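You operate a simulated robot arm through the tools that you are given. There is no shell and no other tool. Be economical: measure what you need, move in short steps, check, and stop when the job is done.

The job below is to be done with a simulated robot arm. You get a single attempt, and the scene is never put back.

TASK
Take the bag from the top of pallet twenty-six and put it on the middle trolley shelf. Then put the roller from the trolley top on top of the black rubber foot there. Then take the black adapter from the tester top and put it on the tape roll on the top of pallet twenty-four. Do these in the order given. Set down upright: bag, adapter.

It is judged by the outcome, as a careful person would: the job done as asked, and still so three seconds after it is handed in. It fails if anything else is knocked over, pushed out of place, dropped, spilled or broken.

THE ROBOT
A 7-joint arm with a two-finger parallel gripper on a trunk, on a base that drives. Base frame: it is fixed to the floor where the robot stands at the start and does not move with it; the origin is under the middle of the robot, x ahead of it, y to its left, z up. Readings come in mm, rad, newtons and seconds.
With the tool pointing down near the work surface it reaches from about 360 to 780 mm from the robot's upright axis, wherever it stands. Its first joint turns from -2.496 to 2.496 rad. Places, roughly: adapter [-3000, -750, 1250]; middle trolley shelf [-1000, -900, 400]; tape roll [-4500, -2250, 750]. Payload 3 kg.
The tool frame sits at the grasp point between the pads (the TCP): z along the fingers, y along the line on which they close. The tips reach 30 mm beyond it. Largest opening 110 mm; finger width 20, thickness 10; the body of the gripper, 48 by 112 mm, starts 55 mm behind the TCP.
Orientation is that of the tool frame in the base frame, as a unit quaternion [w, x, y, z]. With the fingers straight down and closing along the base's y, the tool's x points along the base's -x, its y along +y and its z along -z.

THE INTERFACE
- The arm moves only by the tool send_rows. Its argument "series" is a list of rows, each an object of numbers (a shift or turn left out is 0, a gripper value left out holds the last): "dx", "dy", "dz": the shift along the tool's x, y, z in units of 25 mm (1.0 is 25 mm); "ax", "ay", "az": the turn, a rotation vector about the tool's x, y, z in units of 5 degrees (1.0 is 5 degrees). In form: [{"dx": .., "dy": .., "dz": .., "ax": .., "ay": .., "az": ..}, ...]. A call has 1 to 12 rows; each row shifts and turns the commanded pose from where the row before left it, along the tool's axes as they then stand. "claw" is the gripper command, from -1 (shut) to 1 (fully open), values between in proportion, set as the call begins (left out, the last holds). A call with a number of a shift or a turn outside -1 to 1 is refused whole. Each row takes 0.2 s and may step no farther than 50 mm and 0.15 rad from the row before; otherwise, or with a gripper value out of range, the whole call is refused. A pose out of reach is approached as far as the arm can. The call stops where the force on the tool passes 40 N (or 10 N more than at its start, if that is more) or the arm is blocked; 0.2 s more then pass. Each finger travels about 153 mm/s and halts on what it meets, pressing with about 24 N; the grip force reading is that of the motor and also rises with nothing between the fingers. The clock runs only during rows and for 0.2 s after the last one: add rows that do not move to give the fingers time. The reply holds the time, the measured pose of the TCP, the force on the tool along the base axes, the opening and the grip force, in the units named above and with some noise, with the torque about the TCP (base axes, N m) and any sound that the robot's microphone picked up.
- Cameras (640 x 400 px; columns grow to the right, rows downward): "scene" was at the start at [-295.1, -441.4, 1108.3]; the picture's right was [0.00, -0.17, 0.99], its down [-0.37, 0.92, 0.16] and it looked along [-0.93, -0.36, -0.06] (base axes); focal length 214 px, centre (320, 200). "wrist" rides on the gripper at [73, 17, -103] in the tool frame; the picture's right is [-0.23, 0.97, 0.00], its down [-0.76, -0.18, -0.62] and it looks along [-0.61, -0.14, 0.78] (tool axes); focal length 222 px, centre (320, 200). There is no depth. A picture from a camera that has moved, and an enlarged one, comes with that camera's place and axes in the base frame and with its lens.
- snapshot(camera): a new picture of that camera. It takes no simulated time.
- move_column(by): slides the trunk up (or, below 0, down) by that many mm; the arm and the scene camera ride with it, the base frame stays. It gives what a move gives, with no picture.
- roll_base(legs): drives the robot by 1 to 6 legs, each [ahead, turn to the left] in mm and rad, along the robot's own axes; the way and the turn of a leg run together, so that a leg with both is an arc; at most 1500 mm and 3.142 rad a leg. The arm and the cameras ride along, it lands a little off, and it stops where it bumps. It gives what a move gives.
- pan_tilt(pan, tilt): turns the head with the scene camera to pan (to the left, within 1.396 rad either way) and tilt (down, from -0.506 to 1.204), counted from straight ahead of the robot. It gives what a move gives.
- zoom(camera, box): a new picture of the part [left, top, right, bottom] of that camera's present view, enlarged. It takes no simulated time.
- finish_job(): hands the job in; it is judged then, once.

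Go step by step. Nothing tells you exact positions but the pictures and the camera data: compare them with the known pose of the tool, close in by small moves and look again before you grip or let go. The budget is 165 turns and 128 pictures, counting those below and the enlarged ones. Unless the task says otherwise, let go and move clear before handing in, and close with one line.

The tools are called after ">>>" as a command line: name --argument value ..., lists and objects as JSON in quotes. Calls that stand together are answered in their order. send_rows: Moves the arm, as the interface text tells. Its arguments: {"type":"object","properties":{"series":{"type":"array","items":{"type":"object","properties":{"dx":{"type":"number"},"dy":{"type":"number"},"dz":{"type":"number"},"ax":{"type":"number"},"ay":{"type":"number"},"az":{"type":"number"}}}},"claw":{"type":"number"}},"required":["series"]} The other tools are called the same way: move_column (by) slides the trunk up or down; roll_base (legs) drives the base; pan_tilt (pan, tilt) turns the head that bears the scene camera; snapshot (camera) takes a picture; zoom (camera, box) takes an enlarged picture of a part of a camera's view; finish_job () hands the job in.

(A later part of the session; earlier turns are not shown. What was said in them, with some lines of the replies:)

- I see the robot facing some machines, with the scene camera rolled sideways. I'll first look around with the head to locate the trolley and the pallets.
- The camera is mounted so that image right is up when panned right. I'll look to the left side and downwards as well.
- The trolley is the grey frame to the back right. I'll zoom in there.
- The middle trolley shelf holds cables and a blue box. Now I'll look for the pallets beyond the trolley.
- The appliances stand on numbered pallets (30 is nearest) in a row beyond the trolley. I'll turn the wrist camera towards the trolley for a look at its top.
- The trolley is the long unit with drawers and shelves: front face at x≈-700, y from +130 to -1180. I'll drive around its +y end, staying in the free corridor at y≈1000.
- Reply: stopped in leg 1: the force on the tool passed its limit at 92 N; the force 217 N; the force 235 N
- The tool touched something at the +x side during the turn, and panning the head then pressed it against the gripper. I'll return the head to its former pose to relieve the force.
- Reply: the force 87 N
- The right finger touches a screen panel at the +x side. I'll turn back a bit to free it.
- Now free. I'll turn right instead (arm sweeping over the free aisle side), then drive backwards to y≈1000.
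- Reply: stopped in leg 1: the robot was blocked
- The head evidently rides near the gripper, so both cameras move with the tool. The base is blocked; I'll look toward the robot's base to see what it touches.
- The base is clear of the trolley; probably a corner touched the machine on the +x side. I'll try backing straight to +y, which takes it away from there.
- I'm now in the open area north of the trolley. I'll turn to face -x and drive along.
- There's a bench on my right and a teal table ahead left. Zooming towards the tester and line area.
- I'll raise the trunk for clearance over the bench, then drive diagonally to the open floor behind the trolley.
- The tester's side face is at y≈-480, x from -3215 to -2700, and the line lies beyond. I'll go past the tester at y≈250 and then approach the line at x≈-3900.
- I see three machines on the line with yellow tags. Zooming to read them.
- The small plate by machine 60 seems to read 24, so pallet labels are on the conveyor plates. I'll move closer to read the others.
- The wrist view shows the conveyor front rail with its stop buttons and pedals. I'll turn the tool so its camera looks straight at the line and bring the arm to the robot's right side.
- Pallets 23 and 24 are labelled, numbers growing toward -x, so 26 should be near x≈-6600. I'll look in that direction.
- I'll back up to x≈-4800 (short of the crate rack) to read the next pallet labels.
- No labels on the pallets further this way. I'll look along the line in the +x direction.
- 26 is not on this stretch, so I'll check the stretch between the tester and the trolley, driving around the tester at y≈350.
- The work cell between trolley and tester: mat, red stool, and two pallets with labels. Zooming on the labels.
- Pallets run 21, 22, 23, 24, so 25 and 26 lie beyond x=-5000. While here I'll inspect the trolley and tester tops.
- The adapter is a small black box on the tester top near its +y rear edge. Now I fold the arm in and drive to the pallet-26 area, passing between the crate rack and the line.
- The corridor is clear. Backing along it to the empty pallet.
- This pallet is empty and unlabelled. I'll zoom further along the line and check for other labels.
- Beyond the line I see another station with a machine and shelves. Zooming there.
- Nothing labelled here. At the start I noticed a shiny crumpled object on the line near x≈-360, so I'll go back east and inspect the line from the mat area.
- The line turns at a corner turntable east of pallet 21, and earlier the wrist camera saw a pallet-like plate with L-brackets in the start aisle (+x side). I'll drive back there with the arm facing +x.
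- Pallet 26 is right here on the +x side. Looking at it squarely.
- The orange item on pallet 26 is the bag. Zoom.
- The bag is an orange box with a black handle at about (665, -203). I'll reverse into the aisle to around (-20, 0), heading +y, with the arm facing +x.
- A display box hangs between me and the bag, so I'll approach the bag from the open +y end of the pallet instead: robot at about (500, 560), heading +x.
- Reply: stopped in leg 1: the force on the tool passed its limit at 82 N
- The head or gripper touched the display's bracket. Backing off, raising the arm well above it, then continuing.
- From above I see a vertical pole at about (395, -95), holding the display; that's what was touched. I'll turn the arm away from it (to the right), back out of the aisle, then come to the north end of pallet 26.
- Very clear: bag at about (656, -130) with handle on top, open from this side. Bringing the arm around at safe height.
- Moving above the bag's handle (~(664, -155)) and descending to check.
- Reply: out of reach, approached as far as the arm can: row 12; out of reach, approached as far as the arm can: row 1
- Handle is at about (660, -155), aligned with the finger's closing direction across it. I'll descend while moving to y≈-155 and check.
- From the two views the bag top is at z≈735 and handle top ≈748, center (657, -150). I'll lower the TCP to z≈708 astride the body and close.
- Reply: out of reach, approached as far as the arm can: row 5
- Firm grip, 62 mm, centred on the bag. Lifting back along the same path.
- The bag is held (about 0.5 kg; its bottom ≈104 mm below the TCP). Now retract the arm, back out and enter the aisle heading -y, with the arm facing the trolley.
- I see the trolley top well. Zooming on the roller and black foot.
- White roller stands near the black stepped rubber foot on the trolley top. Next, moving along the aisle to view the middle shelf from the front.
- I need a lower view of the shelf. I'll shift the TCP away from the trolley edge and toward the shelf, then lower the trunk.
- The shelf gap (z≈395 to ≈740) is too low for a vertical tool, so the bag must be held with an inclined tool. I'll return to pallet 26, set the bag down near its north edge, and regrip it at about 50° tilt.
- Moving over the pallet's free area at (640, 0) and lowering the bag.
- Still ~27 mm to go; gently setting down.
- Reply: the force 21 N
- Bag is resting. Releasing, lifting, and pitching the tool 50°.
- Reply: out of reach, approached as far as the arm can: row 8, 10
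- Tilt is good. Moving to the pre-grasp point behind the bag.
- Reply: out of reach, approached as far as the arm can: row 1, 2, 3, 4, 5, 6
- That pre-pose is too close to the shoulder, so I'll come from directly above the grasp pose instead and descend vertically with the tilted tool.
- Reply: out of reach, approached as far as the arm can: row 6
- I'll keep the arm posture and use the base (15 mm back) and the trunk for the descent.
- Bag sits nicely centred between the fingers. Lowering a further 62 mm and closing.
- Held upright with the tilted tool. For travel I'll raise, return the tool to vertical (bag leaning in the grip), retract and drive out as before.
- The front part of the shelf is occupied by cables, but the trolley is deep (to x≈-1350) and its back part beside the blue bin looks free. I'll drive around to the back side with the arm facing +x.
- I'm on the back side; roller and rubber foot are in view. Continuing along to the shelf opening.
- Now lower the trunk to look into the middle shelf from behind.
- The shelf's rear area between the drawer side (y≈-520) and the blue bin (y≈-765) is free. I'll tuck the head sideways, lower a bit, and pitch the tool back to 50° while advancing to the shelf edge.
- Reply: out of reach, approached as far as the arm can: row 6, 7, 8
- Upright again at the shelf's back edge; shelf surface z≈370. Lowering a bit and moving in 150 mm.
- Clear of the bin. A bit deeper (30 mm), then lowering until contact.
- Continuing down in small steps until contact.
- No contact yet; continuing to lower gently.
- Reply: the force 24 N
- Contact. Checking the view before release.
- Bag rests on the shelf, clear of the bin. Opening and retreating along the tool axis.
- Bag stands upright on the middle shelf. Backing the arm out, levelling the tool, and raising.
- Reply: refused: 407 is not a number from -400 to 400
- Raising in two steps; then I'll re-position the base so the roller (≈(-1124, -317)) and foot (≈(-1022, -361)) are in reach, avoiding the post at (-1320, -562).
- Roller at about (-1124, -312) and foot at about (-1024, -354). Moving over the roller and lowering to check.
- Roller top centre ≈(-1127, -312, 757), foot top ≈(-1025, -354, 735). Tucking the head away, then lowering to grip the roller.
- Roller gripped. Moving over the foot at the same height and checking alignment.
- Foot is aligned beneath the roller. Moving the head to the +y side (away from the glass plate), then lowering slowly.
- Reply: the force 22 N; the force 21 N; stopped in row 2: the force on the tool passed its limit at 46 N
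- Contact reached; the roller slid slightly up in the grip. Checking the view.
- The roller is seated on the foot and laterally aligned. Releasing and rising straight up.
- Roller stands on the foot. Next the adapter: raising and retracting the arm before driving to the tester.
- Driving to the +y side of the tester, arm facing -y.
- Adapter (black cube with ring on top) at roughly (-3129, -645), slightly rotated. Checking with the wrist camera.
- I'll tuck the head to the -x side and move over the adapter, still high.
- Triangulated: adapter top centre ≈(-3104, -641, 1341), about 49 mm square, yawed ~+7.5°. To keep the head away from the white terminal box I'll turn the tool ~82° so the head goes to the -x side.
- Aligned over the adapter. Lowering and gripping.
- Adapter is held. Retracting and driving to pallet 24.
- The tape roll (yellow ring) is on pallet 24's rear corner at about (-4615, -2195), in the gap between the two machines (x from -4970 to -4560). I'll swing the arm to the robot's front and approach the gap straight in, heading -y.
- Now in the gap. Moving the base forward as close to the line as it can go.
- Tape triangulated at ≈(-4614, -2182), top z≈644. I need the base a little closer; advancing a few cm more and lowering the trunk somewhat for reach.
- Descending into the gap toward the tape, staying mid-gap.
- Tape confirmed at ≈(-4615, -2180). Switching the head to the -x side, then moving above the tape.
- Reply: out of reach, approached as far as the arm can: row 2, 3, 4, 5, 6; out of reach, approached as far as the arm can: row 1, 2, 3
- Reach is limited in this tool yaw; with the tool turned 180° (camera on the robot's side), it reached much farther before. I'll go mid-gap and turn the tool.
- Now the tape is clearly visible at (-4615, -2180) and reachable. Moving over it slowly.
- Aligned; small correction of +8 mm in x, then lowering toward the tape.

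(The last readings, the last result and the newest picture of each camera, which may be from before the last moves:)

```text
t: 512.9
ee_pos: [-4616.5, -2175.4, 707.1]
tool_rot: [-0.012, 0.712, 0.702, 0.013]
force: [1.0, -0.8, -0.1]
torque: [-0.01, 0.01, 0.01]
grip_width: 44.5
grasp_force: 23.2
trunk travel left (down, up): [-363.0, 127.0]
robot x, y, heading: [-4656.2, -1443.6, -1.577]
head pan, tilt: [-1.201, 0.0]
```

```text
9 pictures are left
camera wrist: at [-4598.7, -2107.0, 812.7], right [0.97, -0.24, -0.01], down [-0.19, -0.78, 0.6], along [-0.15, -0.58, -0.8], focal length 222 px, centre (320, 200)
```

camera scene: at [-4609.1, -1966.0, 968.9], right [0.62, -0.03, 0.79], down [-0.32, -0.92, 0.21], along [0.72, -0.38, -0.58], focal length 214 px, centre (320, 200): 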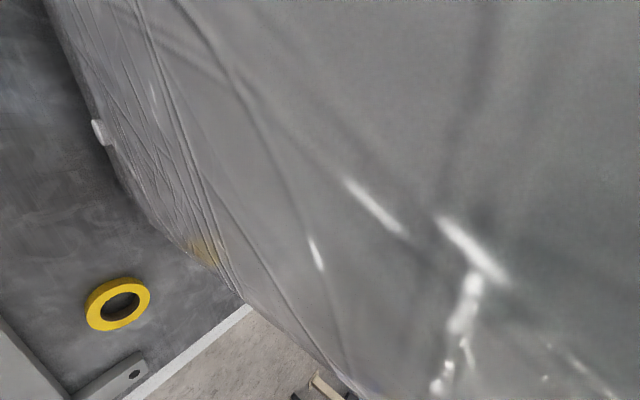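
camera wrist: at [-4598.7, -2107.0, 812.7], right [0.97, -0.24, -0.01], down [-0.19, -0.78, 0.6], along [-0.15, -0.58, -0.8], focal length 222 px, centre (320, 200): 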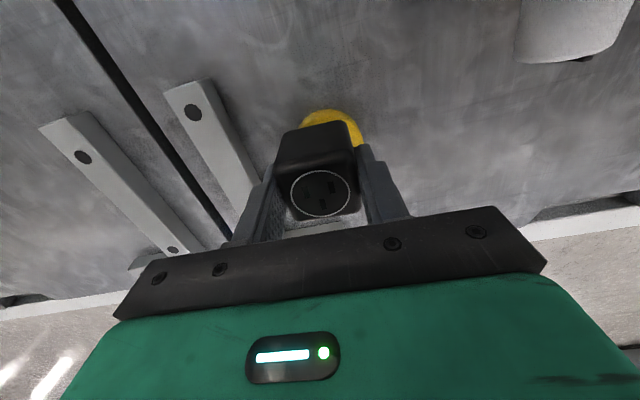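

Shifting +7 mm in x and -4 mm in y, then small steps down to contact.

>>> send_rows --series '[{"dy": 0.28, "dx": -0.16}, {"dz": 0.3}, {"dz": 0.2}]'

>>> send_rows --series '[{"dz": 0.12}, {"dz": 0.1}]'

>>> send_rows --series '[{"dz": 0.1}]'

```text
t: 513.7
ee_pos: [-4611.7, -2178.6, 695.7]
tool_rot: [-0.012, 0.712, 0.702, 0.013]
force: [-0.1, -0.1, -1.1]
torque: [-0.02, 0.0, 0.02]
grip_width: 44.5
grasp_force: 24.7
trunk travel left (down, up): [-363.0, 127.0]
robot x, y, heading: [-4653.1, -1444.4, -1.576]
head pan, tilt: [-1.201, 0.0]
```

```text
t: 514.3
ee_pos: [-4611.1, -2177.9, 690.2]
tool_rot: [-0.011, 0.713, 0.701, 0.012]
force: [0.5, -0.2, -0.3]
torque: [0.0, 0.01, 0.0]
grip_width: 44.5
grasp_force: 23.5
trunk travel left (down, up): [-363.0, 127.0]
robot x, y, heading: [-4653.9, -1441.1, -1.578]
head pan, tilt: [-1.201, 0.0]
```

```text
t: 514.7
ee_pos: [-4611.2, -2177.3, 687.6]
tool_rot: [-0.01, 0.713, 0.701, 0.013]
force: [0.0, -0.6, -0.8]
torque: [0.01, -0.01, 0.02]
grip_width: 44.5
grasp_force: 24.3
trunk travel left (down, up): [-363.0, 127.0]
robot x, y, heading: [-4657.6, -1441.5, -1.576]
head pan, tilt: [-1.201, 0.0]
```

>>> send_rows --series '[{"dz": 0.1}, {"dz": 0.08}]'

>>> send_rows --series '[{"dz": 0.1}, {"dz": 0.08}]'

>>> zoom --camera "wrist" --box '[220, 60, 420, 260]'

```text
t: 515.3
ee_pos: [-4612.2, -2178.8, 684.9]
tool_rot: [-0.01, 0.712, 0.702, 0.01]
force: [-2.7, 1.3, 22.0]
torque: [-0.41, 0.17, -0.04]
grip_width: 44.6
grasp_force: 24.4
trunk travel left (down, up): [-363.0, 127.0]
robot x, y, heading: [-4658.2, -1445.4, -1.577]
head pan, tilt: [-1.201, 0.0]
```

```text
t: 515.9
ee_pos: [-4610.7, -2177.3, 679.7]
tool_rot: [-0.01, 0.712, 0.702, 0.012]
force: [-3.4, -0.1, 25.4]
torque: [-0.06, 0.15, -0.05]
grip_width: 44.8
grasp_force: 24.0
trunk travel left (down, up): [-363.0, 127.0]
robot x, y, heading: [-4659.0, -1446.4, -1.577]
head pan, tilt: [-1.201, 0.0]
```

```text
2.00 times, centred on (320, 160) of wrist
camera zoom: at [-4592.4, -2109.2, 785.7], right [0.97, -0.24, 0.0], down [-0.19, -0.78, 0.6], along [-0.15, -0.58, -0.8], focal length 444 px, centre (320, 280)
```

zoom: 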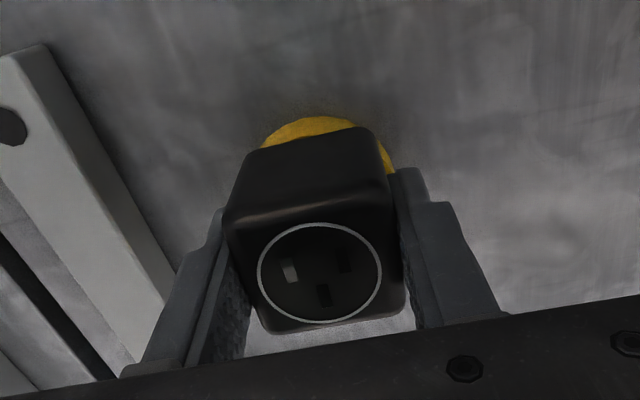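

The adapter sits on the tape roll. Releasing gently and rising.

>>> send_rows --series '[{"dz": -0.1}, {"dz": 0}, {"dz": 0}, {"dz": 0}]' --claw 0.5

>>> send_rows --series '[{"dz": -0.5}, {"dz": -1}, {"dz": -1}, {"dz": -1}, {"dz": -1}]'

>>> snapshot --camera "wrist"

```text
t: 516.9
ee_pos: [-4610.7, -2176.9, 680.4]
tool_rot: [-0.011, 0.712, 0.702, 0.012]
force: [-0.1, -1.0, -0.2]
torque: [-0.01, -0.02, -0.01]
grip_width: 82.5
grasp_force: 0.1
trunk travel left (down, up): [-363.0, 127.0]
robot x, y, heading: [-4658.9, -1444.9, -1.58]
head pan, tilt: [-1.201, 0.0]
```

```text
t: 518.1
ee_pos: [-4609.9, -2181.9, 792.0]
tool_rot: [-0.011, 0.712, 0.702, 0.012]
force: [0.8, 0.3, 0.8]
torque: [-0.03, 0.0, 0.01]
grip_width: 82.6
grasp_force: 0.2
trunk travel left (down, up): [-363.0, 127.0]
robot x, y, heading: [-4655.6, -1443.0, -1.58]
head pan, tilt: [-1.201, 0.0]
```

```text
7 pictures are left
camera wrist: at [-4591.4, -2113.8, 898.9], right [0.97, -0.24, -0.01], down [-0.19, -0.78, 0.6], along [-0.15, -0.58, -0.8], focal length 222 px, centre (320, 200)
```

wrist: 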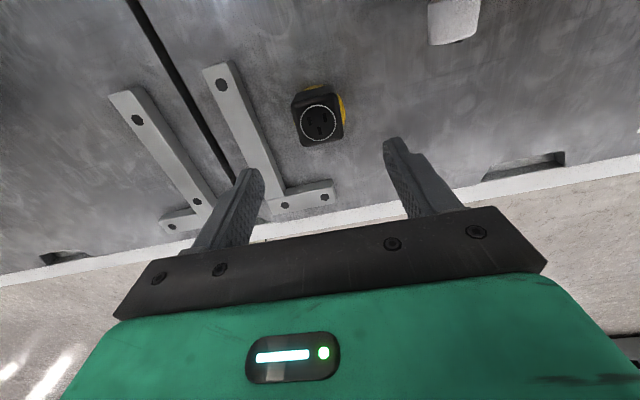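

>>> zoom --camera "wrist" --box '[270, 65, 370, 165]'

```text
4.00 times, centred on (320, 115) of wrist
camera zoom: at [-4591.4, -2113.8, 898.9], right [0.97, -0.24, -0.01], down [-0.19, -0.78, 0.6], along [-0.15, -0.58, -0.8], focal length 888 px, centre (320, 540)
```

zoom: 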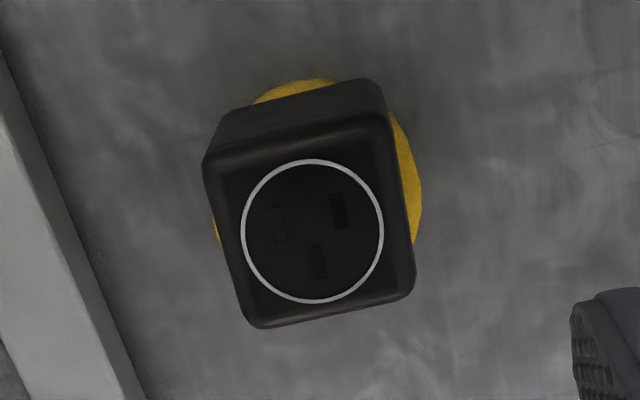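

The adapter rests upright on the tape roll. Moving the arm clear: to mid-gap, then up and back.

>>> send_rows --series '[{"dz": -1}, {"dy": -0.8}, {"dy": -0.8}, {"dy": -0.8}, {"dy": -0.8}, {"dy": -0.8}, {"dx": 0.9, "dz": -0.6}, {"dx": 0.9, "dz": -0.6}, {"dx": 0.9, "dz": -0.6}, {"dx": 0.9, "dz": -0.6}, {"dx": 0.9, "dz": -0.6}, {"dx": 0.9, "dz": -0.6}]'

>>> send_rows --series '[{"dx": 0.6, "dz": -1}, {"dx": 0.6, "dz": -1}, {"dx": 0.6, "dz": -1}, {"dx": 0.6, "dz": -1}, {"dx": 0.6, "dz": -1}, {"dx": 0.6, "dz": -1}, {"dx": 0.6, "dz": -1}, {"dx": 0.6, "dz": -1}]'

>>> roll_base --legs '[[-350, 0]]'

>>> snapshot --camera "wrist"

```text
t: 520.7
ee_pos: [-4708.0, -2052.1, 910.7]
tool_rot: [-0.011, 0.711, 0.703, 0.012]
force: [0.7, -0.1, -0.1]
torque: [0.0, 0.01, -0.03]
grip_width: 82.8
grasp_force: 0.2
trunk travel left (down, up): [-363.0, 127.0]
robot x, y, heading: [-4660.2, -1445.3, -1.582]
head pan, tilt: [-1.201, 0.0]
```

```text
t: 522.5
ee_pos: [-4706.7, -1939.3, 1116.6]
tool_rot: [-0.012, 0.712, 0.702, 0.012]
force: [0.3, -0.1, -0.6]
torque: [0.02, 0.0, 0.0]
grip_width: 82.6
grasp_force: 0.1
trunk travel left (down, up): [-363.0, 127.0]
robot x, y, heading: [-4657.7, -1443.7, -1.579]
head pan, tilt: [-1.201, 0.0]
```

```text
t: 524.8
ee_pos: [-4704.8, -1594.0, 1110.6]
tool_rot: [-0.014, 0.711, 0.702, 0.015]
force: [-0.1, -0.2, 0.1]
torque: [-0.01, 0.0, 0.02]
grip_width: 82.5
grasp_force: 0.0
trunk travel left (down, up): [-363.0, 127.0]
robot x, y, heading: [-4653.2, -1090.8, -1.572]
head pan, tilt: [-1.201, 0.0]
```

```text
5 pictures are left
camera wrist: at [-4686.1, -1526.0, 1216.7], right [0.97, -0.24, -0.01], down [-0.19, -0.78, 0.59], along [-0.15, -0.57, -0.81], focal length 222 px, centre (320, 200)
```

wrist: 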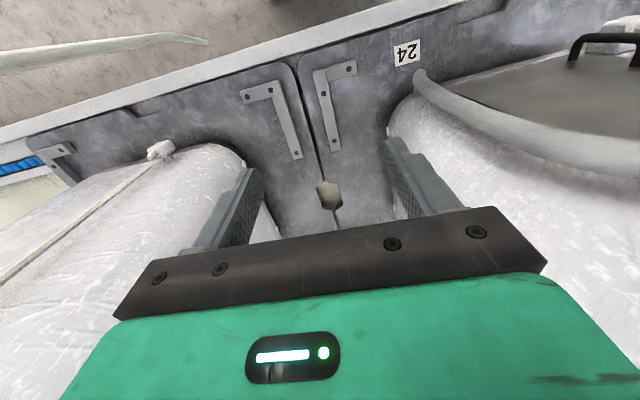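

The arm is clear of the line, all three items have been placed and let go, and nothing nearby looks disturbed. I'm handing in.

>>> finish_job

```text
The job is handed in.
```

I did all three jobs in order and then handed in: the bag stands upright on the middle trolley shelf, the roller is on the black rubber foot on the trolley top, and the black adapter sits upright on the tape roll on pallet 24. Early on, while turning and driving, the tool bumped the display by pallet 26 and its support (forces up to about 225 N); I saw nothing moved or broken afterwards.
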